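You operate a simulated robot arm through the tools that you are given. There is no shell and no other tool. Be economical: measure what you need, move in short steps, check, and stop when the job is done.

You are at the controls of a simulated two-armed robot. One attempt, no reset.

Task
Wipe up the spill on the top of the folding table with the striped cloth and put it back.

It is judged by the outcome, as a careful person would: the job done as asked, and still so three seconds after it is handed in. It fails if anything else is knocked over, pushed out of place, dropped, spilled or broken. Flat cloth is picked up by pressing the open fingertips on it (5 to 10 N) and closing them slowly along it; thin cloth reads only 2 to 8 mm in the jaws.

Robot
Two 7-joint arms with two-finger grippers on one trunk, on a base that drives. Base frame: it is fixed to the floor where the robot stands at the start and does not move with it; the origin is under the middle of the robot, x ahead of it, y to its left, z up; the surface under the hand at the start is at about z = 0.74. Units: m, rad, N and s.
The left shoulder is at the start at [0.06, 0.123, 0.945], the right one opposite. With the tool pointing down near the work surface each hand reaches from about 0.32 to 0.78 m from the robot's upright axis, wherever it stands, measured 20 degrees to its own side. Payload 1.47 kg a hand.
Tool frame (each hand has its own): the origin (TCP) lies between the finger pads and is the grasp point; the fingertips stand 0.016 m ahead of it; z points along the fingers, y is the line along which they close. The gripper opens to 0.087 m. The gripper's body begins 0.055 m behind the TCP.
Orientation is that of the tool frame in the base frame, as a unit quaternion [w, x, y, z]. With the fingers straight down and closing along the base's y, the tool's x points along the base's -x, its y along +y and its z along -z.

Tools
- The arms move only by the tool jog_arm. It takes "left_motion", "right_motion" or both (then of equal length, played together; a hand with none holds still); each is a list of rows, each a list of 7 numbers: the shift along the tool's x, y, z in units of 50 mm (1.0 is 50 mm), then the turn, a rotation vector about the tool's x, y, z in units of 6 degrees (1.0 is 6 degrees), then the opening, from 0 (shut) to 1 (fully open). In form: [[dx, dy, dz, ax, ay, az, fingers], ...]. A call has 1 to 20 rows; each row shifts and turns the commanded pose from where the row before left it, along the tool's axes as they then stand. A call with a number of a shift or a turn outside -1 to 1 is refused whole. Rows are played at 5 a second. More than 0.05 m and 0.15 rad between two rows, or a gripper value outside its range, and nothing of the call is played. Where a pose cannot be reached the arm comes as near as it can. A force on the tool above 40 N (or 10 N above the force at the start of the call, whichever is more), or a blocked arm, ends the call early, and 0.2 s more pass. The fingers move at their own pace (about 0.153 m/s each) and stop on an object; they squeeze with about 28 N. The grip force told is the motor's: it shows also when the fingers shut on nothing. Time passes only in rows, and 0.2 s behind the last, so rows that do not move let the fingers close. The reply holds the time, the measured pose of the TCP, the force on the tool along the base axes, the opening and the grip force, in the units named above and with some noise, with the torque about the TCP (base axes, N m) and any sound that the robot's microphone picked up, and new pictures: "pictures" is both (left out), scene, wrist or none (wrist: the cameras of the hands that moved).
- Cameras (640 x 400 px; columns grow to the right, rows downward): "scene" is now at [0.0855, 0.0128, 1.4969]; the picture's right is [0.20, -0.98, 0.00], its down [-0.77, -0.15, -0.62] and it looks along [0.61, 0.12, -0.78] (base axes); focal length 268 px, centre (320, 200). "left" rides on the left gripper at [0.073, -0.012, -0.09] in its tool frame; the picture's right is [0.16, 0.99, 0.00], its down [-0.72, 0.12, -0.68] and it looks along [-0.67, 0.11, 0.73] (tool axes); focal length 247 px, centre (320, 200). "right" rides on the right gripper at [0.073, 0.012, -0.09] in its tool frame; the picture's right is [-0.16, 0.99, 0.00], its down [-0.72, -0.12, -0.68] and it looks along [-0.67, -0.11, 0.73] (tool axes); focal length 247 px, centre (320, 200). There is no depth. A picture from a camera that has moved, and an enlarged one, comes with that camera's place and axes in the base frame and with its lens.
- move_column(by): slides the trunk up (or, below 0, down) by that many m; the arms and the scene camera ride with it, the base frame stays. It gives what a move gives, with no picture.
- steer(legs): drives the robot by 1 to 6 legs, each [ahead, left, turn to the left] in m, m and rad, along the robot's own axes; the way and the turn of a leg run together, so that a leg with both is an arc; at most 1.5 m and 3.142 rad a leg. The arms and the cameras ride along, it lands a little off, and it stops where it bumps. It gives what a move gives, and a new picture of the scene camera.
- aim_head(pan, tilt): turns the head with the scene camera to pan (to the left, within 2.094 rad either way) and tilt (down, from -0.506 to 1.204), counted from straight ahead of the robot. It gives what a move gives, and a new picture of the scene camera.
- close_up(camera, box): a new picture of the part [left, top, right, bottom] of that camera's present view, enlarged. The clock stands still meanwhile.
- job_done(): hands the job in; it is judged then, once.

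Work in short steps. Places have to be worked out from the pictures, the camera data and where the tool is seen: move nearer, look again, correct. Check each grasp and each placing, and mend what went wrong. You have 120 turns and 260 pictures in all, those below and enlarged ones among them. Open the grippers and draw the arms clear of the work before you hand the job in, unless the task says otherwise; then end with one line.

The tools are called after ">>>" by a JSON object that holds its "name" and its "arguments". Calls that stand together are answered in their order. jog_arm: Moves the arms, as the interface text tells. Its arguments: {"type":"object","properties":{"left_motion":{"type":"array"},"right_motion":{"type":"array"},"pictures":{"type":"string","enum":["both","scene","wrist","none"]}},"required":[]} The other tools are called the same way: move_column (by) slides the trunk up or down; steer (legs) drives the base; aim_head (pan, tilt) turns the head that bears the scene camera; close_up (camera, box) takes an enlarged picture of a part of a camera's view; job_done () hands the job in.

At the start:

```text
time: 0.0
left_tcp_pos: [0.5534, 0.3312, 0.9674]
left_tcp_rot: [0.0, 0.001, 1.0, 0.0]
left_contact_force: [-0.6, 0.0, -0.6]
left_moment: [0.0, -0.02, -0.01]
left_width: 0.0872
left_gripper_force: 0.1
right_tcp_pos: [0.5205, -0.1878, 0.9336]
right_tcp_rot: [0.0, 0.0, 1.0, 0.0]
right_contact_force: [-0.1, -0.1, 0.1]
right_moment: [0.04, 0.0, 0.0]
right_width: 0.0873
right_gripper_force: 0.0
trunk travel left (down, up): [-0.1, 0.13]
robot x, y, heading: [0.0003, -0.0002, -0.003]
head pan, tilt: [0.199, 0.897]
```

scene: 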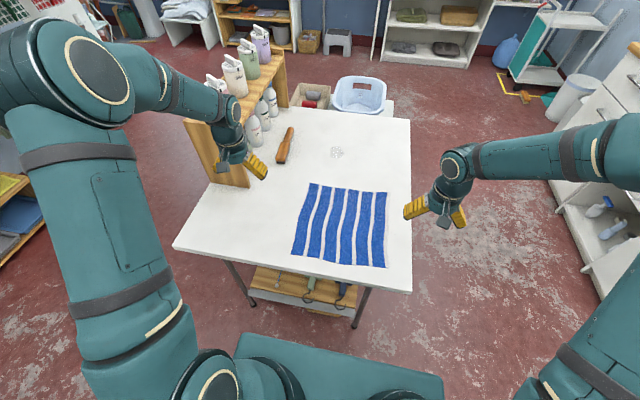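
right: 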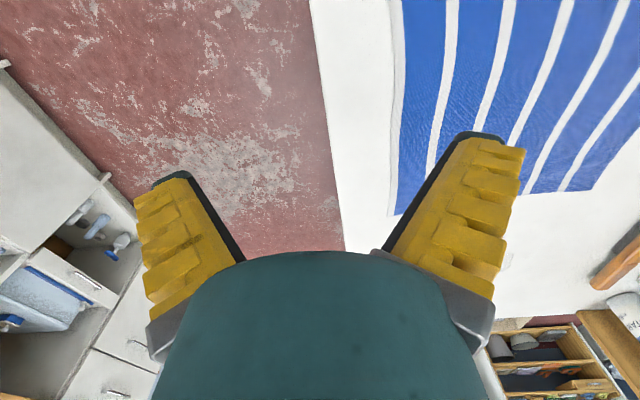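
left: 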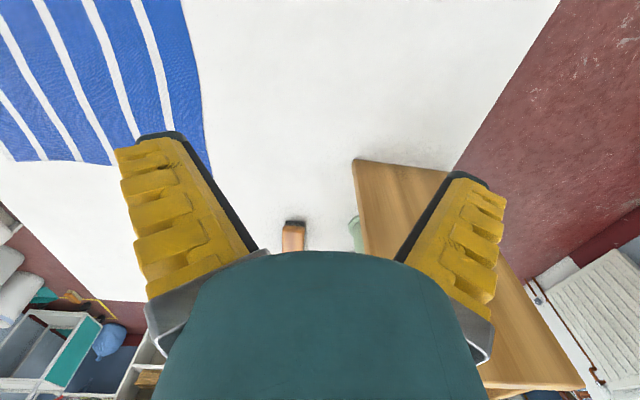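

I'll look closer at the table: a faint mark near (336,152) may be the spill.

>>> {"name": "close_up", "arguments": {"camera": "scene", "box": [270, 100, 430, 200]}}

>>> {"name": "close_up", "arguments": {"camera": "scene", "box": [170, 170, 430, 330]}}

>>> {"name": "close_up", "arguments": {"camera": "scene", "box": [180, 10, 430, 170]}}

```text
4.00 times, centred on (350, 150) of scene
camera zoom: at [0.0855, 0.0128, 1.4969], right [0.2, -0.98, 0.0], down [-0.77, -0.15, -0.62], along [0.61, 0.12, -0.78], focal length 1074 px, centre (200, 400)
```

zoom: 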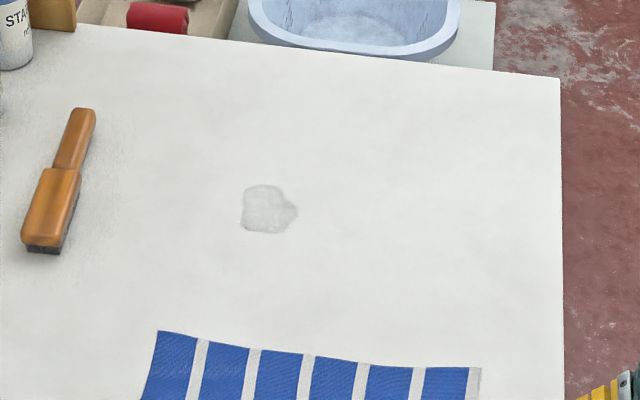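

```text
2.46 times, centred on (300, 250) of scene
camera zoom: at [0.0855, 0.0128, 1.4969], right [0.2, -0.98, 0.0], down [-0.77, -0.15, -0.62], along [0.61, 0.12, -0.78], focal length 661 px, centre (369, 77)
```

zoom: 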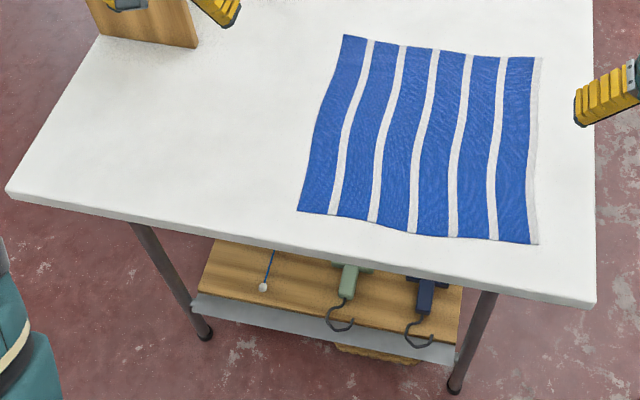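

```text
2.50 times, centred on (305, 90) of scene
camera zoom: at [0.0855, 0.0128, 1.4969], right [0.2, -0.98, 0.0], down [-0.77, -0.15, -0.62], along [0.61, 0.12, -0.78], focal length 671 px, centre (358, 475)
```

zoom: 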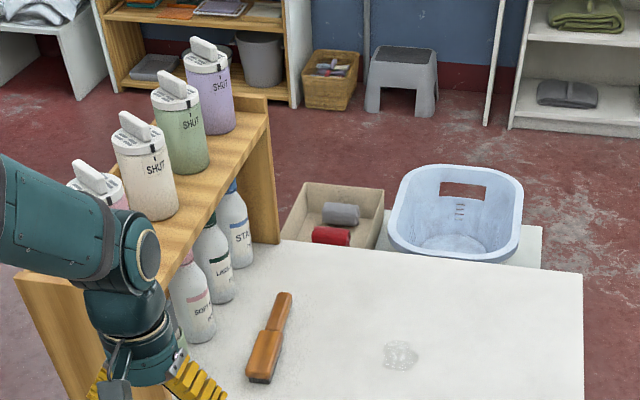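

The spill is at about (0.94, 0.11) with the cloth around (0.57, 0.04); the spill is beyond reach from here. The right side of the table looks open, so I look that way first.

>>> {"name": "aim_head", "arguments": {"pan": -0.75, "tilt": 0.7}}

>>> {"name": "aim_head", "arguments": {"pan": -1.5, "tilt": 0.8}}

```text
time: 1.2
left_tcp_pos: [0.5522, 0.3298, 0.9657]
left_tcp_rot: [0.001, 0.0, 1.0, 0.0]
left_contact_force: [0.2, -0.5, 0.6]
left_moment: [0.04, -0.03, 0.0]
left_width: 0.0867
left_gripper_force: 0.0
right_tcp_pos: [0.5204, -0.1872, 0.936]
right_tcp_rot: [0.0, 0.0, 1.0, 0.0]
right_contact_force: [0.6, 0.7, 0.1]
right_moment: [0.01, 0.05, -0.02]
right_width: 0.087
right_gripper_force: 0.0
trunk travel left (down, up): [-0.1, 0.13]
robot x, y, heading: [0.0018, -0.0002, -0.003]
head pan, tilt: [-0.75, 0.7]
camera scene: at [0.0735, -0.06, 1.5128], right [-0.68, -0.73, 0.0], down [-0.47, 0.44, -0.76], along [0.56, -0.52, -0.64], focal length 268 px, centre (320, 200)
```

scene: 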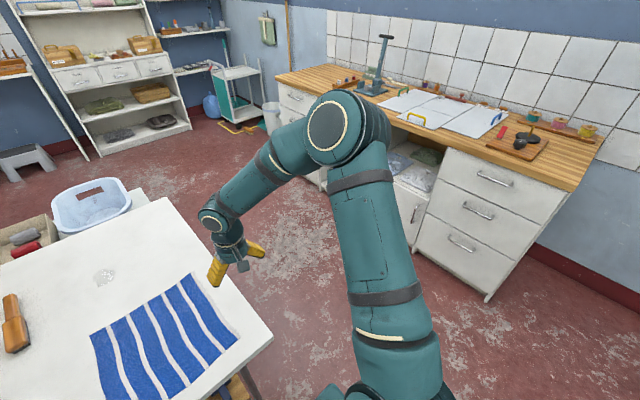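

```text
time: 2.3
left_tcp_pos: [0.5517, 0.3298, 0.9657]
left_tcp_rot: [0.0, 0.001, 1.0, 0.0]
left_contact_force: [0.4, -0.2, -0.6]
left_moment: [-0.02, -0.01, 0.01]
left_width: 0.0868
left_gripper_force: 0.1
right_tcp_pos: [0.5207, -0.1878, 0.9336]
right_tcp_rot: [0.0, 0.0, 1.0, 0.0]
right_contact_force: [-0.4, -0.5, -0.1]
right_moment: [-0.02, 0.0, 0.0]
right_width: 0.0871
right_gripper_force: 0.0
trunk travel left (down, up): [-0.1, 0.13]
robot x, y, heading: [0.0, -0.0026, 0.001]
head pan, tilt: [-1.499, 0.799]
camera scene: at [0.0171, -0.0826, 1.5045], right [-1.0, -0.07, 0.0], down [-0.05, 0.71, -0.7], along [0.05, -0.7, -0.72], focal length 268 px, centre (320, 200)
```

scene: 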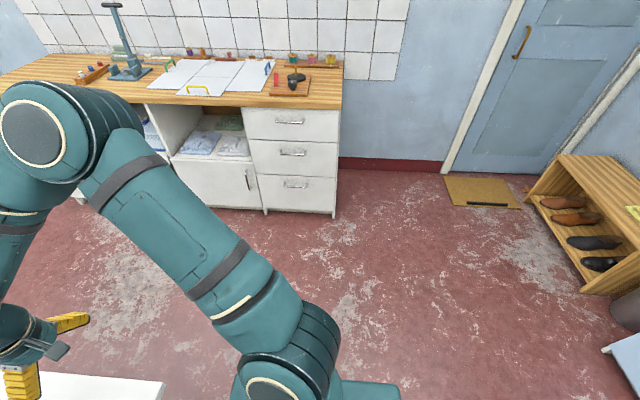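

The aisle between table and counter (y from −0.19 to about −1.41) is clear. I slide right and a little back, then turn left 90° in place, with the head straight ahead afterwards.

>>> {"name": "steer", "arguments": {"legs": [[-0.12, -0.55, 0], [0, 0, 1.571]]}}

>>> {"name": "aim_head", "arguments": {"pan": -0.6, "tilt": 0.95}}

```text
time: 11.4
left_tcp_pos: [-0.4357, 0.0171, 0.9662]
left_tcp_rot: [0.0, -0.697, 0.717, 0.0]
left_contact_force: [0.0, -0.2, -1.0]
left_moment: [0.02, -0.04, -0.03]
left_width: 0.087
left_gripper_force: 0.1
right_tcp_pos: [0.0796, -0.0295, 0.934]
right_tcp_rot: [0.0, -0.697, 0.717, 0.0]
right_contact_force: [0.1, -0.2, -0.2]
right_moment: [0.01, -0.01, 0.0]
right_width: 0.087
right_gripper_force: 0.0
trunk travel left (down, up): [-0.1, 0.13]
robot x, y, heading: [-0.1214, -0.5446, 1.545]
head pan, tilt: [-1.499, 0.799]
camera scene: at [-0.0399, -0.5318, 1.5045], right [0.04, -1.0, 0.0], down [-0.72, -0.03, -0.7], along [0.7, 0.03, -0.72], focal length 268 px, centre (320, 200)
```

scene: 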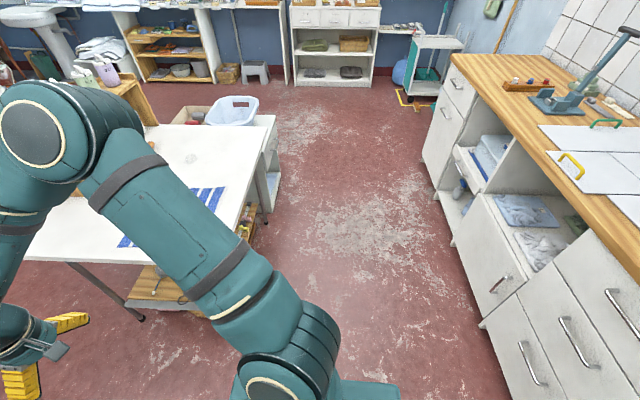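

```text
time: 12.6
left_tcp_pos: [-0.4373, 0.0177, 0.9659]
left_tcp_rot: [-0.001, -0.697, 0.717, 0.0]
left_contact_force: [0.2, 0.6, 0.5]
left_moment: [-0.02, 0.0, 0.01]
left_width: 0.0871
left_gripper_force: 0.0
right_tcp_pos: [0.08, -0.0282, 0.9344]
right_tcp_rot: [0.0, -0.697, 0.717, 0.0]
right_contact_force: [0.1, 0.1, 0.2]
right_moment: [0.0, 0.01, 0.01]
right_width: 0.0868
right_gripper_force: 0.1
trunk travel left (down, up): [-0.1, 0.13]
robot x, y, heading: [-0.1244, -0.5462, 1.545]
head pan, tilt: [-0.6, 0.949]
camera scene: at [-0.0775, -0.4765, 1.493], right [0.81, -0.59, 0.0], down [-0.48, -0.66, -0.58], along [0.34, 0.47, -0.81], focal length 268 px, centre (320, 200)
```

scene: 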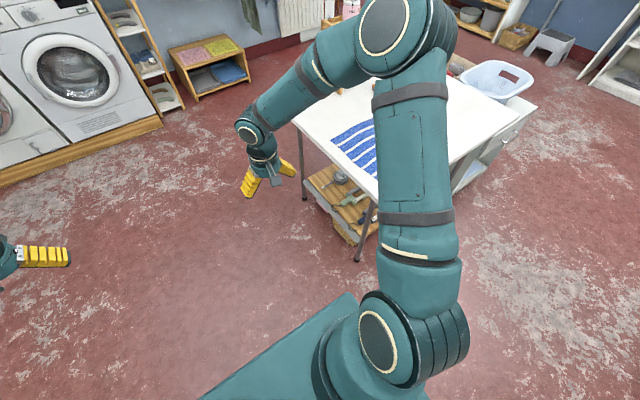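

All clear; now I slide to the robot's right along the table's right side, staying at about y = −0.68.

>>> {"name": "steer", "arguments": {"legs": [[-0.13, -0.845, 0.026]]}}

>>> {"name": "aim_head", "arguments": {"pan": 0.0, "tilt": 0.95}}

```text
time: 20.4
left_tcp_pos: [0.4011, -0.1317, 0.9664]
left_tcp_rot: [0.0, -0.704, 0.71, 0.0]
left_contact_force: [0.0, 0.1, -1.2]
left_moment: [-0.02, 0.01, 0.0]
left_width: 0.0871
left_gripper_force: 0.1
right_tcp_pos: [0.9177, -0.1679, 0.9348]
right_tcp_rot: [0.0, -0.704, 0.71, 0.0]
right_contact_force: [-0.6, 0.4, 0.4]
right_moment: [0.02, 0.02, -0.02]
right_width: 0.0871
right_gripper_force: 0.0
trunk travel left (down, up): [-0.1, 0.13]
robot x, y, heading: [0.7258, -0.6856, 1.561]
head pan, tilt: [-0.6, 0.949]
camera scene: at [0.7693, -0.6194, 1.493], right [0.82, -0.57, 0.0], down [-0.46, -0.67, -0.58], along [0.33, 0.48, -0.81], focal length 268 px, centre (320, 200)
```

scene: 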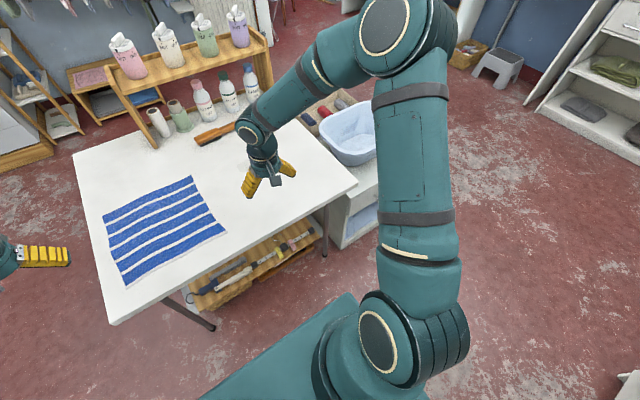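

```text
time: 21.4
left_tcp_pos: [0.401, -0.1319, 0.9655]
left_tcp_rot: [0.0, -0.704, 0.71, 0.0]
left_contact_force: [-0.4, 0.2, -0.1]
left_moment: [0.0, 0.02, 0.0]
left_width: 0.087
left_gripper_force: 0.0
right_tcp_pos: [0.9181, -0.1674, 0.9346]
right_tcp_rot: [-0.001, -0.705, 0.709, -0.001]
right_contact_force: [0.6, -0.4, -0.6]
right_moment: [-0.01, 0.0, 0.03]
right_width: 0.0868
right_gripper_force: 0.0
trunk travel left (down, up): [-0.1, 0.13]
robot x, y, heading: [0.7266, -0.6868, 1.563]
head pan, tilt: [0.0, 0.949]
camera scene: at [0.7282, -0.6064, 1.493], right [1.0, -0.01, 0.0], down [-0.01, -0.81, -0.58], along [0.0, 0.58, -0.81], focal length 268 px, centre (320, 200)
```

scene: 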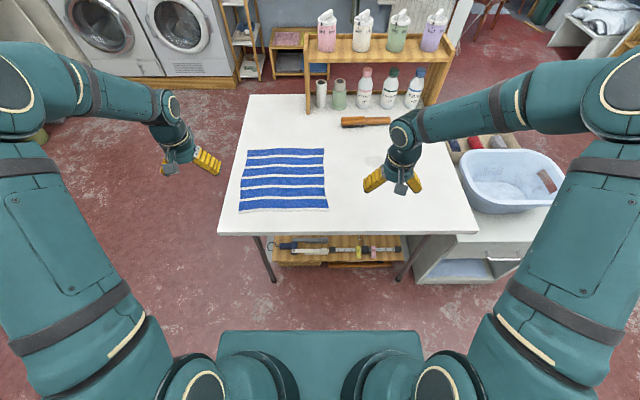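

Good stance. I edge forward 0.08 m so that both the cloth's near edge (y≈−0.1) and the spill are within comfortable reach.

>>> {"name": "steer", "arguments": {"legs": [[0.08, 0, 0.008]]}}

>>> {"name": "close_up", "arguments": {"camera": "scene", "box": [200, 140, 440, 290]}}

```text
time: 22.5
left_tcp_pos: [0.3962, -0.0547, 0.9651]
left_tcp_rot: [0.001, 0.707, -0.707, 0.001]
left_contact_force: [-0.5, 0.4, -0.3]
left_moment: [-0.03, -0.01, 0.0]
left_width: 0.0871
left_gripper_force: 0.1
right_tcp_pos: [0.9153, -0.0867, 0.9342]
right_tcp_rot: [0.0, 0.708, -0.707, 0.0]
right_contact_force: [-0.5, 0.5, -0.6]
right_moment: [-0.03, -0.02, 0.04]
right_width: 0.0871
right_gripper_force: 0.0
trunk travel left (down, up): [-0.1, 0.13]
robot x, y, heading: [0.7252, -0.6053, 1.571]
head pan, tilt: [0.0, 0.949]
camera scene: at [0.7279, -0.5259, 1.4929], right [1.0, 0.0, 0.0], down [0.0, -0.81, -0.58], along [0.0, 0.58, -0.81], focal length 268 px, centre (320, 200)
```

scene: 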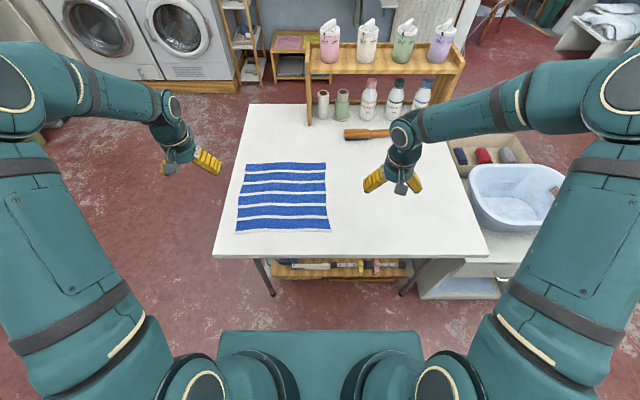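

```text
2.67 times, centred on (320, 215) of scene
camera zoom: at [0.7279, -0.5259, 1.4929], right [1.0, 0.0, 0.0], down [0.0, -0.81, -0.58], along [0.0, 0.58, -0.81], focal length 716 px, centre (320, 160)
```

zoom: 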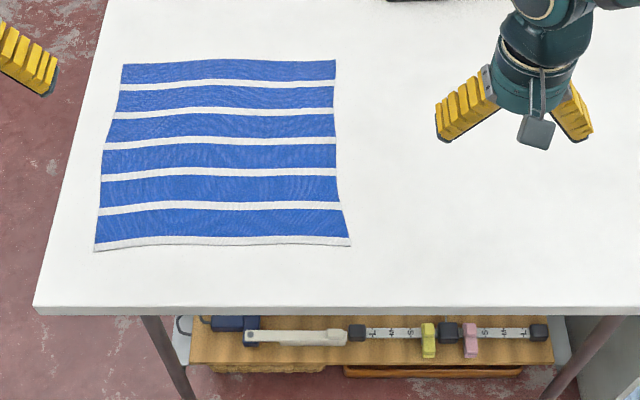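

Near corners of the cloth: about (0.46,−0.12) and (0.764,−0.11). I move both hands above points just inside these corners, half-open.

>>> {"name": "jog_arm", "arguments": {"left_motion": [[0.215, -0.56, 0.82, 0, 0, 0, 0.65], [0.215, -0.56, 0.82, 0, 0, 0, 0.65], [0.215, -0.56, 0.82, 0, 0, 0, 0.65], [0.215, -0.56, 0.82, 0, 0, 0, 0.65], [0, 0, 0, 0, 0, 0, 0.65]], "right_motion": [[0.02, 1, 0.67, 0, 0, 0, 0.65], [0.02, 1, 0.67, 0, 0, 0, 0.65], [0.02, 1, 0.67, 0, 0, 0, 0.65], [0.02, 1, 0.67, 0, 0, 0, 0.65], [0, 0, 0, 0, 0, 0, 0.65]]}}

```text
refused: row 1 steps farther than a row can; nothing moved
```

Steps were too long; I split them more finely.

>>> {"name": "jog_arm", "arguments": {"left_motion": [[0.144, -0.374, 0.55, 0, 0, 0, 0.65], [0.144, -0.374, 0.55, 0, 0, 0, 0.65], [0.144, -0.374, 0.55, 0, 0, 0, 0.65], [0.144, -0.374, 0.55, 0, 0, 0, 0.65], [0.144, -0.374, 0.55, 0, 0, 0, 0.65], [0.144, -0.374, 0.55, 0, 0, 0, 0.65], [0, 0, 0, 0, 0, 0, 0.65]], "right_motion": [[0.01, 0.667, 0.445, 0, 0, 0, 0.65], [0.01, 0.667, 0.445, 0, 0, 0, 0.65], [0.01, 0.667, 0.445, 0, 0, 0, 0.65], [0.01, 0.667, 0.445, 0, 0, 0, 0.65], [0.01, 0.667, 0.445, 0, 0, 0, 0.65], [0.01, 0.667, 0.445, 0, 0, 0, 0.65], [0, 0, 0, 0, 0, 0, 0.65]]}}

```text
time: 24.1
left_tcp_pos: [0.509, -0.0968, 0.8006]
left_tcp_rot: [0.0, 0.707, -0.707, 0.0]
left_contact_force: [0.2, -1.2, -1.1]
left_moment: [0.03, -0.02, -0.03]
left_width: 0.0614
left_gripper_force: 3.4
right_tcp_pos: [0.7154, -0.091, 0.8024]
right_tcp_rot: [0.0, -0.707, 0.707, 0.001]
right_contact_force: [1.2, 0.1, -0.7]
right_moment: [-0.02, -0.03, 0.02]
right_width: 0.0614
right_gripper_force: 3.3
trunk travel left (down, up): [-0.1, 0.13]
robot x, y, heading: [0.7269, -0.6065, 1.568]
head pan, tilt: [0.0, 0.949]
camera scene: at [0.7282, -0.5277, 1.4931], right [1.0, 0.0, 0.0], down [0.0, -0.81, -0.58], along [0.0, 0.58, -0.81], focal length 268 px, centre (320, 200)
camera right: at [0.7024, -0.1641, 0.893], right [-0.99, 0.16, 0.0], down [0.12, 0.72, 0.68], along [0.11, 0.67, -0.73], focal length 247 px, centre (320, 200)
camera left: at [0.5194, -0.1695, 0.8906], right [-0.99, -0.16, 0.0], down [-0.12, 0.72, 0.68], along [-0.11, 0.67, -0.73], focal length 247 px, centre (320, 200)
```

scene: 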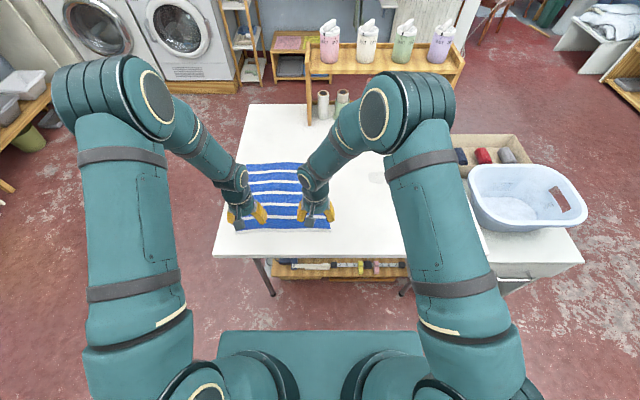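
right: 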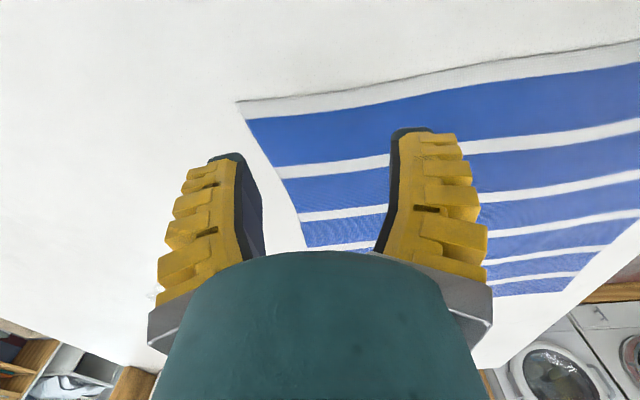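
left: 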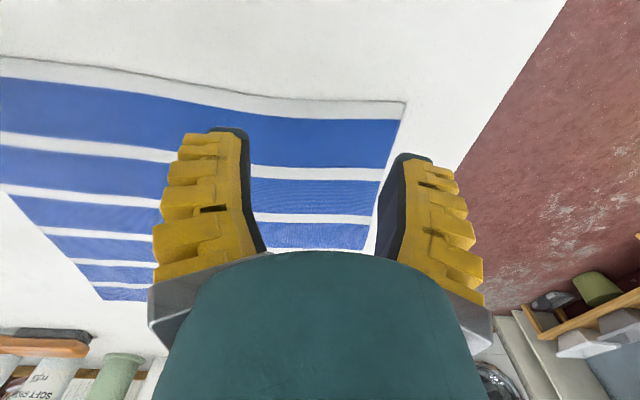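

Outer fingers are nearly at the cloth's side edges; I move both inward ~1 cm, narrow to 0.5, and descend to just above the cloth.

>>> {"name": "jog_arm", "arguments": {"left_motion": [[0, -0.2, 0, 0, 0, 0, 0.5], [0, 0, 0.3, 0, 0, 0, 0.5], [0, 0, 0.3, 0, 0, 0, 0.5], [0, 0, 0, 0, 0, 0, 0.5]], "right_motion": [[0, 0.2, 0, 0, 0, 0, 0.5], [0, 0, 0.3, 0, 0, 0, 0.5], [0, 0, 0.3, 0, 0, 0, 0.5], [0, 0, 0, 0, 0, 0, 0.5]], "pictures": "wrist"}}

```text
time: 25.1
left_tcp_pos: [0.5179, -0.0964, 0.7715]
left_tcp_rot: [-0.001, -0.707, 0.708, 0.0]
left_contact_force: [0.7, 0.1, -0.8]
left_moment: [-0.02, 0.0, 0.0]
left_width: 0.0492
left_gripper_force: 4.2
right_tcp_pos: [0.7034, -0.0907, 0.7703]
right_tcp_rot: [0.0, -0.707, 0.707, -0.001]
right_contact_force: [0.7, 0.2, 0.4]
right_moment: [-0.01, 0.02, 0.03]
right_width: 0.0491
right_gripper_force: 4.4
trunk travel left (down, up): [-0.1, 0.13]
robot x, y, heading: [0.73, -0.6077, 1.571]
head pan, tilt: [0.0, 0.949]
camera right: at [0.692, -0.1647, 0.8609], right [-0.99, 0.16, 0.0], down [0.12, 0.72, 0.68], along [0.11, 0.67, -0.73], focal length 247 px, centre (320, 200)
camera left: at [0.529, -0.1698, 0.8616], right [-0.99, -0.16, 0.0], down [-0.12, 0.72, 0.68], along [-0.11, 0.67, -0.73], focal length 247 px, centre (320, 200)
```

right: 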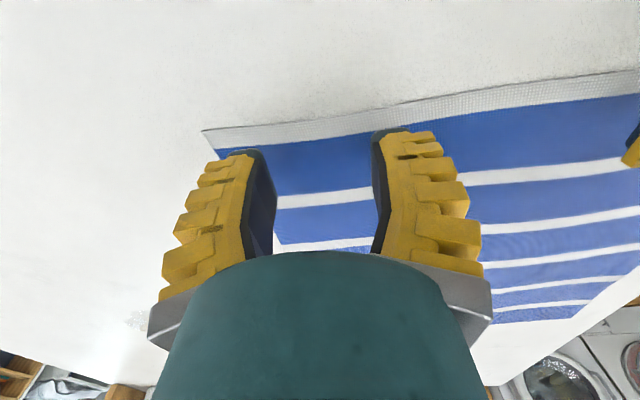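
left: 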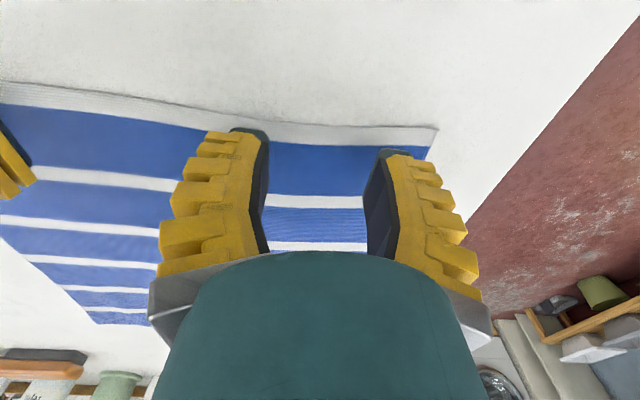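

Well placed. I lower in small steps to feel the contact.

>>> {"name": "jog_arm", "arguments": {"left_motion": [[0, 0, 0.1, 0, 0, 0, 0.5], [0, 0, 0.1, 0, 0, 0, 0.5], [0, 0, 0.06, 0, 0, 0, 0.5], [0, 0, 0, 0, 0, 0, 0.5]], "right_motion": [[0, 0, 0.1, 0, 0, 0, 0.5], [0, 0, 0.1, 0, 0, 0, 0.5], [0, 0, 0.06, 0, 0, 0, 0.5], [0, 0, 0, 0, 0, 0, 0.5]], "pictures": "none"}}

```text
time: 26.1
left_tcp_pos: [0.5188, -0.0986, 0.7597]
left_tcp_rot: [0.001, 0.708, -0.707, 0.0]
left_contact_force: [0.0, -0.1, 0.1]
left_moment: [0.03, 0.01, 0.03]
left_width: 0.049
left_gripper_force: 4.0
right_tcp_pos: [0.7048, -0.0907, 0.7593]
right_tcp_rot: [-0.001, -0.707, 0.707, 0.0]
right_contact_force: [0.0, 0.5, -0.1]
right_moment: [-0.02, 0.0, 0.0]
right_width: 0.049
right_gripper_force: 3.2
trunk travel left (down, up): [-0.1, 0.13]
robot x, y, heading: [0.7257, -0.6094, 1.57]
head pan, tilt: [0.0, 0.949]
```

No contact yet at z≈0.759; a few mm more.

>>> {"name": "jog_arm", "arguments": {"left_motion": [[0, 0, 0.05, 0, 0, 0, 0.5], [0, 0, 0.04, 0, 0, 0, 0.5], [0, 0, 0, 0, 0, 0, 0.5]], "right_motion": [[0, 0, 0.05, 0, 0, 0, 0.5], [0, 0, 0.04, 0, 0, 0, 0.5], [0, 0, 0, 0, 0, 0, 0.5]], "pictures": "none"}}

```text
time: 26.9
left_tcp_pos: [0.52, -0.0998, 0.7555]
left_tcp_rot: [-0.002, 0.707, -0.707, -0.002]
left_contact_force: [0.6, -0.4, 30.8]
left_moment: [-0.19, -0.03, 0.01]
left_width: 0.0485
left_gripper_force: 9.2
right_tcp_pos: [0.7033, -0.0919, 0.757]
right_tcp_rot: [-0.002, 0.707, -0.707, -0.002]
right_contact_force: [0.2, 1.2, 15.1]
right_moment: [-0.04, 0.01, 0.0]
right_width: 0.0414
right_gripper_force: 0.7
trunk travel left (down, up): [-0.1, 0.13]
robot x, y, heading: [0.7249, -0.6101, 1.573]
head pan, tilt: [0.0, 0.949]
```

Contact is stiff (31 N and 15 N); I back off slightly to get 5–10 N.

>>> {"name": "jog_arm", "arguments": {"left_motion": [[0, 0, -0.028, 0, 0, 0, 0.5], [0, 0, 0, 0, 0, 0, 0.5]], "right_motion": [[0, 0, -0.01, 0, 0, 0, 0.5], [0, 0, 0, 0, 0, 0, 0.5]], "pictures": "none"}}

```text
time: 27.5
left_tcp_pos: [0.5194, -0.0993, 0.7545]
left_tcp_rot: [0.0, -0.706, 0.708, 0.0]
left_contact_force: [0.8, -1.3, 25.4]
left_moment: [-0.12, -0.03, 0.01]
left_width: 0.0478
left_gripper_force: 8.8
right_tcp_pos: [0.7027, -0.0929, 0.7572]
right_tcp_rot: [-0.001, 0.707, -0.707, -0.002]
right_contact_force: [0.2, 1.3, 16.5]
right_moment: [-0.07, 0.04, -0.05]
right_width: 0.0419
right_gripper_force: 0.8
trunk travel left (down, up): [-0.1, 0.13]
robot x, y, heading: [0.7275, -0.6104, 1.573]
head pan, tilt: [0.0, 0.949]
```

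>>> {"name": "jog_arm", "arguments": {"left_motion": [[0, 0, -0.03, 0, 0, 0, 0.5], [0, 0, 0, 0, 0, 0, 0.5]], "right_motion": [[0, 0, -0.02, 0, 0, 0, 0.5], [0, 0, 0, 0, 0, 0, 0.5]], "pictures": "none"}}

```text
time: 28.1
left_tcp_pos: [0.5191, -0.0997, 0.7572]
left_tcp_rot: [0.001, -0.706, 0.708, 0.001]
left_contact_force: [0.7, 0.3, 7.3]
left_moment: [-0.04, 0.0, 0.01]
left_width: 0.0387
left_gripper_force: 1.8
right_tcp_pos: [0.7042, -0.0923, 0.7574]
right_tcp_rot: [0.0, 0.707, -0.707, -0.002]
right_contact_force: [-1.8, 0.8, 18.3]
right_moment: [-0.05, 0.01, -0.02]
right_width: 0.0361
right_gripper_force: 10.2
trunk travel left (down, up): [-0.1, 0.13]
robot x, y, heading: [0.7268, -0.6072, 1.568]
head pan, tilt: [0.0, 0.949]
```

Left is at 7 N; right still 18 N, so I raise it a touch and then close both slowly.

>>> {"name": "jog_arm", "arguments": {"left_motion": [[0, 0, 0, 0, 0, 0, 0.45], [0, 0, 0, 0, 0, 0, 0.4], [0, 0, 0, 0, 0, 0, 0.34], [0, 0, 0, 0, 0, 0, 0.28], [0, 0, 0, 0, 0, 0, 0.22], [0, 0, 0, 0, 0, 0, 0.16], [0, 0, 0, 0, 0, 0, 0.1], [0, 0, 0, 0, 0, 0, 0.05], [0, 0, 0, 0, 0, 0, 0], [0, 0, 0, 0, 0, 0, 0], [0, 0, 0, 0, 0, 0, 0]], "right_motion": [[0, 0, -0.025, 0, 0, 0, 0.45], [0, 0, 0, 0, 0, 0, 0.4], [0, 0, 0, 0, 0, 0, 0.34], [0, 0, 0, 0, 0, 0, 0.28], [0, 0, 0, 0, 0, 0, 0.22], [0, 0, 0, 0, 0, 0, 0.16], [0, 0, 0, 0, 0, 0, 0.1], [0, 0, 0, 0, 0, 0, 0.05], [0, 0, 0, 0, 0, 0, 0], [0, 0, 0, 0, 0, 0, 0], [0, 0, 0, 0, 0, 0, 0]], "pictures": "both"}}

```text
time: 30.5
left_tcp_pos: [0.5192, -0.0988, 0.7557]
left_tcp_rot: [0.001, 0.707, -0.707, 0.0]
left_contact_force: [-1.2, -0.3, 7.5]
left_moment: [-0.02, 0.03, 0.0]
left_width: 0.0
left_gripper_force: 28.5
right_tcp_pos: [0.7042, -0.0911, 0.7574]
right_tcp_rot: [-0.001, -0.707, 0.707, 0.0]
right_contact_force: [0.3, -0.3, 0.0]
right_moment: [0.01, 0.0, -0.04]
right_width: 0.0
right_gripper_force: 27.7
trunk travel left (down, up): [-0.1, 0.13]
robot x, y, heading: [0.729, -0.6076, 1.57]
head pan, tilt: [0.0, 0.949]
camera scene: at [0.7281, -0.528, 1.4931], right [1.0, 0.0, 0.0], down [0.0, -0.81, -0.58], along [0.0, 0.58, -0.81], focal length 268 px, centre (320, 200)
camera right: at [0.6924, -0.165, 0.8473], right [-0.99, 0.16, 0.0], down [0.12, 0.72, 0.68], along [0.11, 0.67, -0.73], focal length 247 px, centre (320, 200)
camera left: at [0.5302, -0.1715, 0.847], right [-0.99, -0.16, 0.0], down [-0.12, 0.72, 0.68], along [-0.11, 0.67, -0.73], focal length 247 px, centre (320, 200)
```

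scene: 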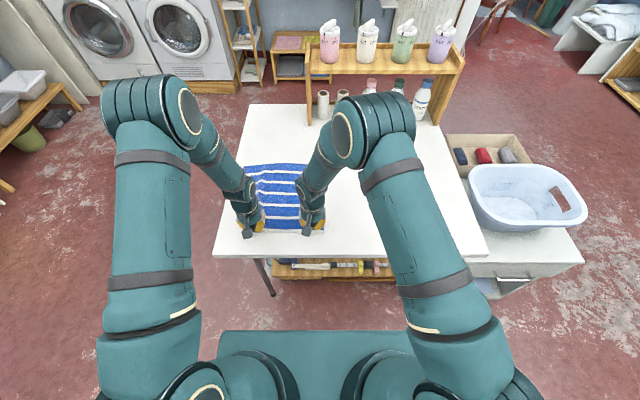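
right: 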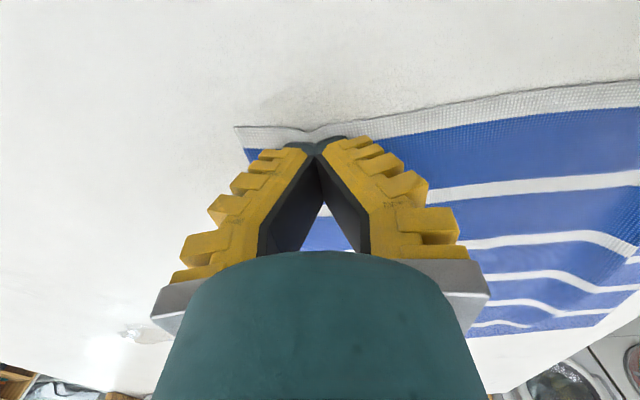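
left: 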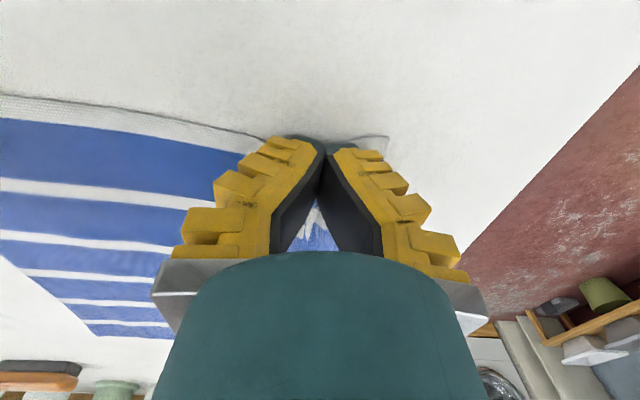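

Widths read 0, so it probably isn't held, although the cloth moved a bit. I take enlarged views of the tips.

>>> {"name": "close_up", "arguments": {"camera": "right", "box": [220, 90, 420, 215]}}

>>> {"name": "close_up", "arguments": {"camera": "left", "box": [220, 90, 420, 255]}}

```text
3.20 times, centred on (320, 152) of right
camera zoom: at [0.6924, -0.165, 0.8473], right [-0.99, 0.16, 0.0], down [0.12, 0.72, 0.68], along [0.11, 0.67, -0.73], focal length 790 px, centre (320, 352)
```

zoom: 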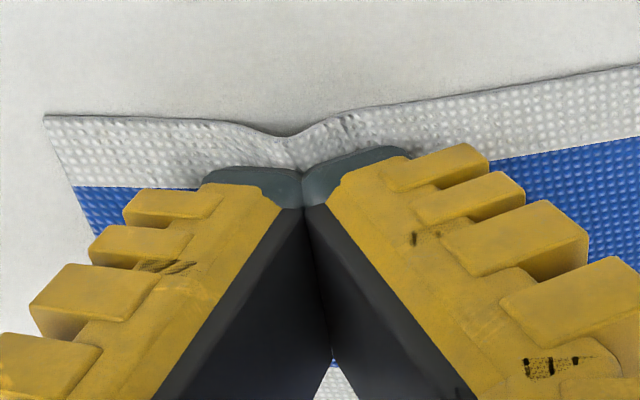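

```text
2.42 times, centred on (320, 172) of left
camera zoom: at [0.5302, -0.1715, 0.847], right [-0.99, -0.16, 0.0], down [-0.12, 0.72, 0.68], along [-0.11, 0.67, -0.73], focal length 599 px, centre (320, 267)
```

zoom: 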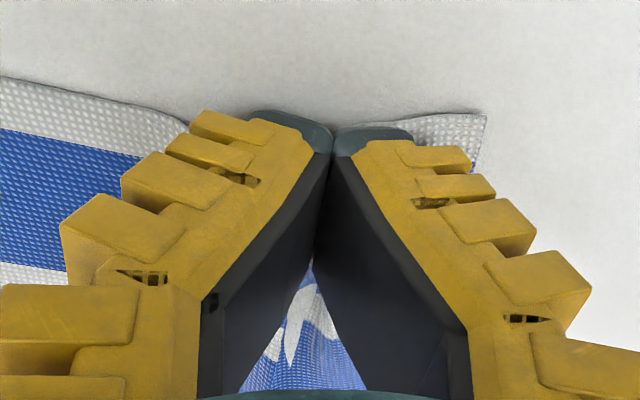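

The left shows a bunched ridge. I lift both 2 cm to see what is held.

>>> {"name": "jog_arm", "arguments": {"left_motion": [[0, 0, -0.2, 0, 0, 0, 0], [0, 0, -0.2, 0, 0, 0, 0], [0, 0, 0, 0, 0, 0, 0]], "right_motion": [[0, 0, -0.2, 0, 0, 0, 0], [0, 0, -0.2, 0, 0, 0, 0], [0, 0, 0, 0, 0, 0, 0]], "pictures": "wrist"}}

```text
time: 31.3
left_tcp_pos: [0.5191, -0.0976, 0.7759]
left_tcp_rot: [0.0, 0.707, -0.707, 0.0]
left_contact_force: [-1.2, 0.2, 0.3]
left_moment: [-0.02, 0.04, 0.03]
left_width: 0.0001
left_gripper_force: 27.4
right_tcp_pos: [0.7045, -0.091, 0.7765]
right_tcp_rot: [0.0, -0.707, 0.707, 0.0]
right_contact_force: [0.2, 0.1, 0.3]
right_moment: [0.0, 0.01, -0.01]
right_width: 0.0
right_gripper_force: 28.3
trunk travel left (down, up): [-0.1, 0.13]
robot x, y, heading: [0.7236, -0.6098, 1.573]
head pan, tilt: [0.0, 0.949]
camera right: at [0.6927, -0.1648, 0.8672], right [-0.99, 0.16, 0.0], down [0.12, 0.72, 0.68], along [0.11, 0.67, -0.73], focal length 247 px, centre (320, 200)
camera left: at [0.5299, -0.171, 0.867], right [-0.99, -0.16, 0.0], down [-0.12, 0.72, 0.68], along [-0.11, 0.67, -0.73], focal length 247 px, centre (320, 200)
```

right: 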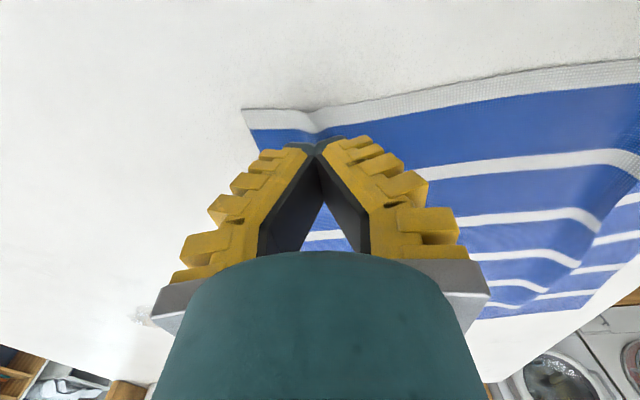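
left: 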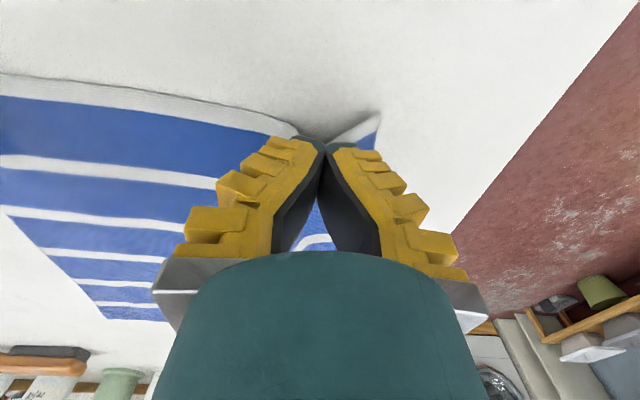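

The left corner seems to be lifting; I raise another 3 cm to be sure.

>>> {"name": "jog_arm", "arguments": {"left_motion": [[0, 0, -0.3, 0, 0, 0, 0], [0, 0, -0.3, 0, 0, 0, 0], [0, 0, 0, 0, 0, 0, 0]], "right_motion": [[0, 0, -0.3, 0, 0, 0, 0], [0, 0, -0.3, 0, 0, 0, 0], [0, 0, 0, 0, 0, 0, 0]]}}

```text
time: 32.1
left_tcp_pos: [0.5188, -0.0987, 0.8087]
left_tcp_rot: [0.0, 0.707, -0.707, 0.0]
left_contact_force: [-0.8, 0.1, 0.0]
left_moment: [-0.01, 0.02, 0.01]
left_width: 0.0
left_gripper_force: 27.7
right_tcp_pos: [0.7048, -0.0916, 0.807]
right_tcp_rot: [0.001, 0.707, -0.707, 0.0]
right_contact_force: [-0.6, 0.4, -0.4]
right_moment: [-0.04, -0.01, -0.02]
right_width: 0.0001
right_gripper_force: 27.7
trunk travel left (down, up): [-0.1, 0.13]
robot x, y, heading: [0.7275, -0.6103, 1.578]
head pan, tilt: [0.0, 0.949]
camera scene: at [0.7279, -0.5271, 1.493], right [1.0, 0.0, 0.0], down [0.0, -0.81, -0.58], along [0.0, 0.58, -0.81], focal length 268 px, centre (320, 200)
camera right: at [0.6921, -0.1653, 0.8968], right [-0.99, 0.16, 0.0], down [0.12, 0.72, 0.68], along [0.11, 0.67, -0.73], focal length 247 px, centre (320, 200)
camera left: at [0.53, -0.1717, 0.8976], right [-0.99, -0.16, 0.0], down [-0.12, 0.72, 0.68], along [-0.11, 0.67, -0.73], focal length 247 px, centre (320, 200)
```

scene: 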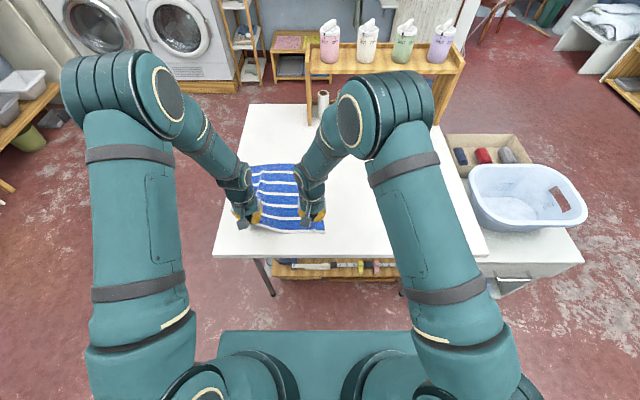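
right: 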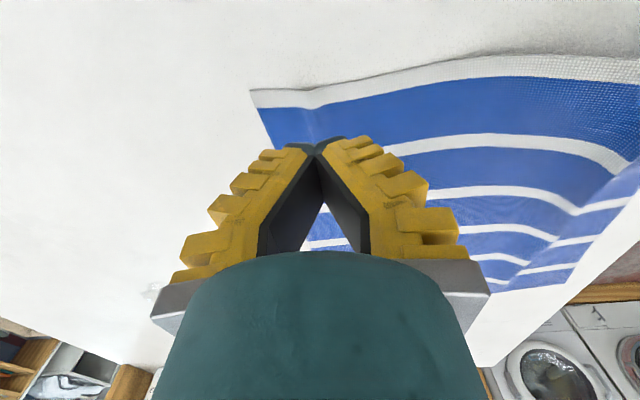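
left: 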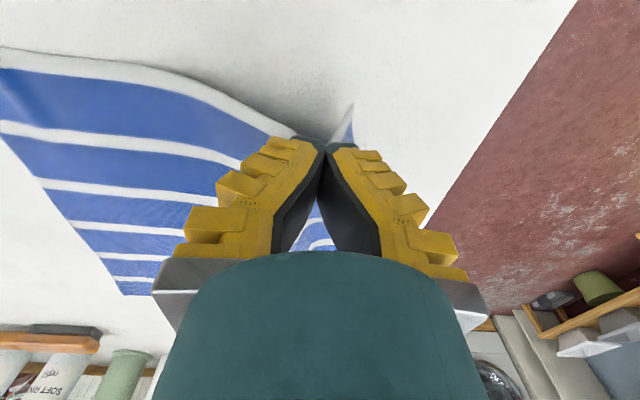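

Left holds the corner firmly; right does not. I lower the left again and re-do the right: open, shift 5 mm inward, descend.

>>> {"name": "jog_arm", "arguments": {"left_motion": [[0, 0, 0.3, 0, 0, 0, 0], [0, 0, 0.3, 0, 0, 0, 0], [0, 0, 0.2, 0, 0, 0, 0], [0, 0, 0, 0, 0, 0, 0], [0, 0, 0, 0, 0, 0, 0]], "right_motion": [[0, 0.1, 0, 0, 0, 0, 0.5], [0, 0, 0.3, 0, 0, 0, 0.5], [0, 0, 0.3, 0, 0, 0, 0.5], [0, 0, 0.3, 0, 0, 0, 0.5], [0, 0, 0, 0, 0, 0, 0.5]], "pictures": "wrist"}}

>>> {"name": "jog_arm", "arguments": {"right_motion": [[0, 0, 0.06, 0, 0, 0, 0.5], [0, 0, 0, 0, 0, 0, 0.5]], "pictures": "none"}}

```text
time: 33.3
left_tcp_pos: [0.5174, -0.0978, 0.7659]
left_tcp_rot: [-0.001, -0.706, 0.708, 0.001]
left_contact_force: [0.2, 0.2, 0.2]
left_moment: [-0.02, -0.01, 0.04]
left_width: 0.0001
left_gripper_force: 27.6
right_tcp_pos: [0.6993, -0.0915, 0.7628]
right_tcp_rot: [-0.001, -0.707, 0.707, 0.001]
right_contact_force: [0.1, 0.3, -0.8]
right_moment: [0.04, 0.0, 0.03]
right_width: 0.0489
right_gripper_force: 4.1
trunk travel left (down, up): [-0.1, 0.13]
robot x, y, heading: [0.7271, -0.6082, 1.572]
head pan, tilt: [0.0, 0.949]
camera right: at [0.6865, -0.1648, 0.8518], right [-0.99, 0.16, 0.0], down [0.12, 0.72, 0.68], along [0.11, 0.67, -0.73], focal length 247 px, centre (320, 200)
camera left: at [0.5293, -0.1708, 0.8562], right [-0.99, -0.16, 0.0], down [-0.12, 0.72, 0.68], along [-0.11, 0.67, -0.73], focal length 247 px, centre (320, 200)
```

right: 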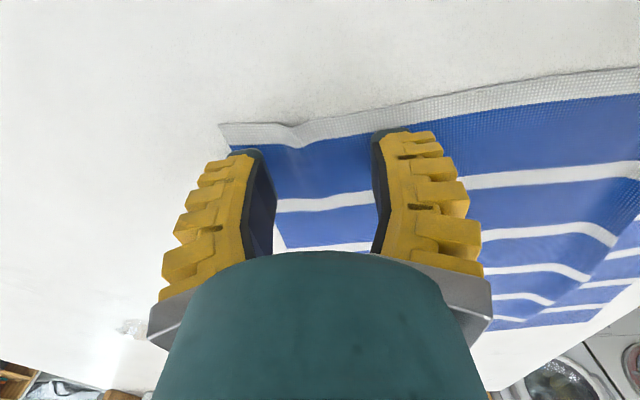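
left: 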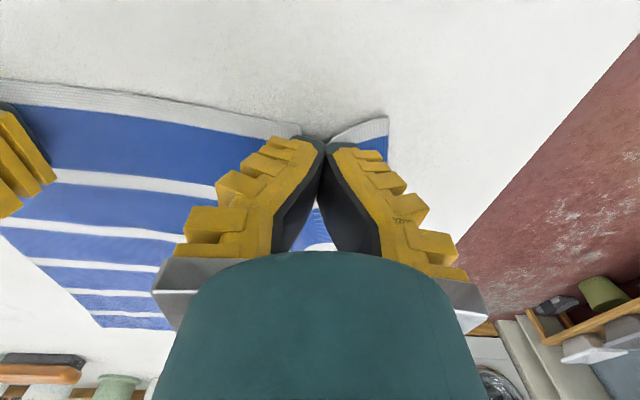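

```text
time: 33.9
left_tcp_pos: [0.5183, -0.0972, 0.7666]
left_tcp_rot: [0.0, 0.707, -0.707, 0.0]
left_contact_force: [0.4, -0.4, -0.2]
left_moment: [-0.02, -0.01, 0.01]
left_width: 0.0004
left_gripper_force: 27.2
right_tcp_pos: [0.7002, -0.0907, 0.7589]
right_tcp_rot: [0.0, 0.707, -0.707, 0.0]
right_contact_force: [0.2, 0.0, -0.9]
right_moment: [-0.01, -0.03, 0.02]
right_width: 0.0494
right_gripper_force: 4.0
trunk travel left (down, up): [-0.1, 0.13]
robot x, y, heading: [0.7283, -0.6111, 1.571]
head pan, tilt: [0.0, 0.949]
```

Down another 2.5 mm for the right.

>>> {"name": "jog_arm", "arguments": {"right_motion": [[0, 0, 0.04, 0, 0, 0, 0.5], [0, 0, 0.02, 0, 0, 0, 0.5], [0, 0, 0, 0, 0, 0, 0.5]], "pictures": "none"}}

```text
time: 34.7
left_tcp_pos: [0.5167, -0.0988, 0.7662]
left_tcp_rot: [0.0, -0.707, 0.707, 0.0]
left_contact_force: [0.6, 0.7, 0.4]
left_moment: [-0.02, 0.01, 0.03]
left_width: 0.0
left_gripper_force: 27.9
right_tcp_pos: [0.698, -0.0922, 0.7573]
right_tcp_rot: [0.0, 0.708, -0.706, -0.002]
right_contact_force: [-0.5, 0.9, 10.0]
right_moment: [-0.06, -0.02, -0.01]
right_width: 0.0375
right_gripper_force: 0.8
trunk travel left (down, up): [-0.1, 0.13]
robot x, y, heading: [0.7271, -0.6105, 1.572]
head pan, tilt: [0.0, 0.949]
```

10 N on the right; now I close slowly, easing down a hair to keep contact.

>>> {"name": "jog_arm", "arguments": {"right_motion": [[0, 0, 0.008, 0, 0, 0, 0.4], [0, 0, 0.008, 0, 0, 0, 0.35], [0, 0, 0, 0, 0, 0, 0.3], [0, 0, 0.008, 0, 0, 0, 0.25], [0, 0, 0, 0, 0, 0, 0.2], [0, 0, 0, 0, 0, 0, 0.15], [0, 0, 0, 0, 0, 0, 0.1], [0, 0, 0, 0, 0, 0, 0.05], [0, 0, 0, 0, 0, 0, 0], [0, 0, 0, 0, 0, 0, 0], [0, 0, 0, 0, 0, 0, 0]], "pictures": "none"}}

>>> {"name": "jog_arm", "arguments": {"right_motion": [[0, 0, -0.2, 0, 0, 0, 0], [0, 0, -0.3, 0, 0, 0, 0], [0, 0, -0.3, 0, 0, 0, 0], [0, 0, 0, 0, 0, 0, 0]], "left_motion": [[0, 0, 0, 0, 0, 0, 0], [0, 0, -0.3, 0, 0, 0, 0], [0, 0, -0.3, 0, 0, 0, 0], [0, 0, 0, 0, 0, 0, 0]]}}

```text
time: 37.1
left_tcp_pos: [0.5188, -0.0982, 0.7679]
left_tcp_rot: [0.001, -0.707, 0.708, 0.001]
left_contact_force: [3.3, 0.5, -0.8]
left_moment: [-0.01, -0.07, 0.03]
left_width: 0.0
left_gripper_force: 27.3
right_tcp_pos: [0.6996, -0.0933, 0.7554]
right_tcp_rot: [0.0, -0.707, 0.708, 0.0]
right_contact_force: [-1.3, -1.2, 17.2]
right_moment: [-0.07, 0.08, 0.01]
right_width: 0.0
right_gripper_force: 28.1
trunk travel left (down, up): [-0.1, 0.13]
robot x, y, heading: [0.7292, -0.6072, 1.574]
head pan, tilt: [0.0, 0.949]
```

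```text
time: 38.1
left_tcp_pos: [0.5178, -0.0982, 0.7971]
left_tcp_rot: [0.0, 0.708, -0.707, 0.0]
left_contact_force: [0.4, 0.1, 0.6]
left_moment: [-0.01, -0.01, -0.02]
left_width: 0.0001
left_gripper_force: 27.3
right_tcp_pos: [0.6999, -0.0902, 0.793]
right_tcp_rot: [0.001, 0.708, -0.707, 0.001]
right_contact_force: [-2.2, -0.2, 0.6]
right_moment: [0.0, 0.02, -0.02]
right_width: 0.0
right_gripper_force: 30.1
trunk travel left (down, up): [-0.1, 0.13]
robot x, y, heading: [0.7268, -0.6087, 1.571]
head pan, tilt: [0.0, 0.949]
camera scene: at [0.7279, -0.5271, 1.4929], right [1.0, 0.0, 0.0], down [0.0, -0.81, -0.58], along [0.0, 0.58, -0.81], focal length 268 px, centre (320, 200)
camera right: at [0.6861, -0.1646, 0.8842], right [-0.99, 0.16, 0.0], down [0.12, 0.72, 0.68], along [0.11, 0.67, -0.73], focal length 247 px, centre (320, 200)
camera left: at [0.5288, -0.1715, 0.8869], right [-0.99, -0.16, 0.0], down [-0.12, 0.72, 0.68], along [-0.11, 0.67, -0.73], focal length 247 px, centre (320, 200)
```

scene: 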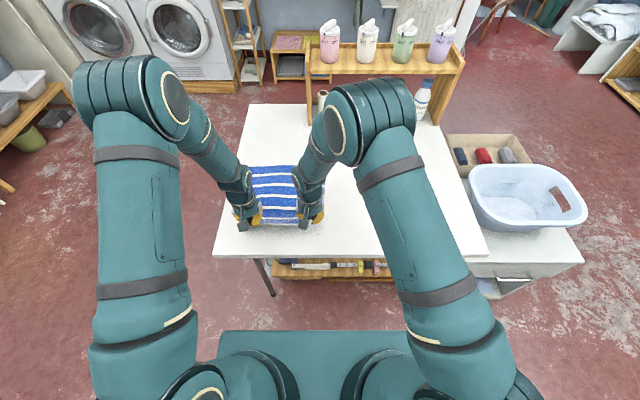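
right: 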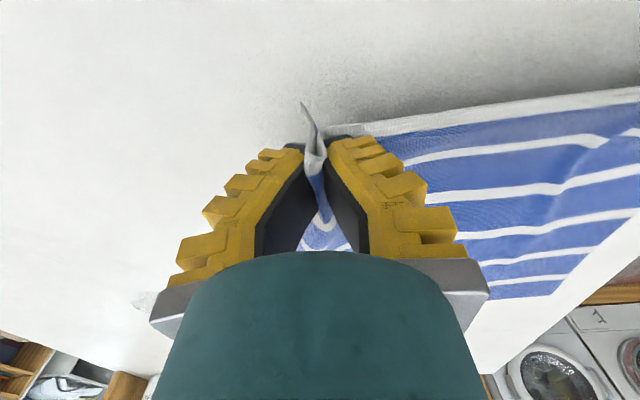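
left: 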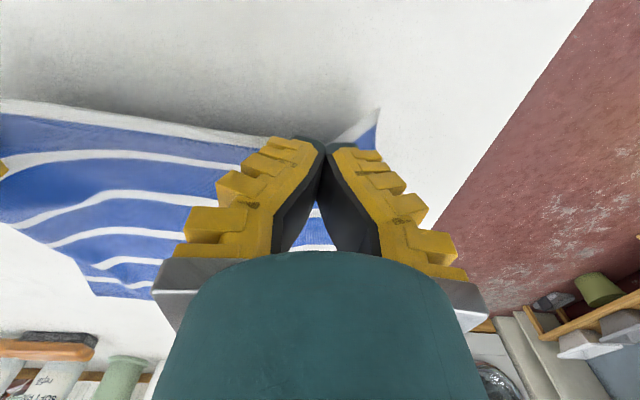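

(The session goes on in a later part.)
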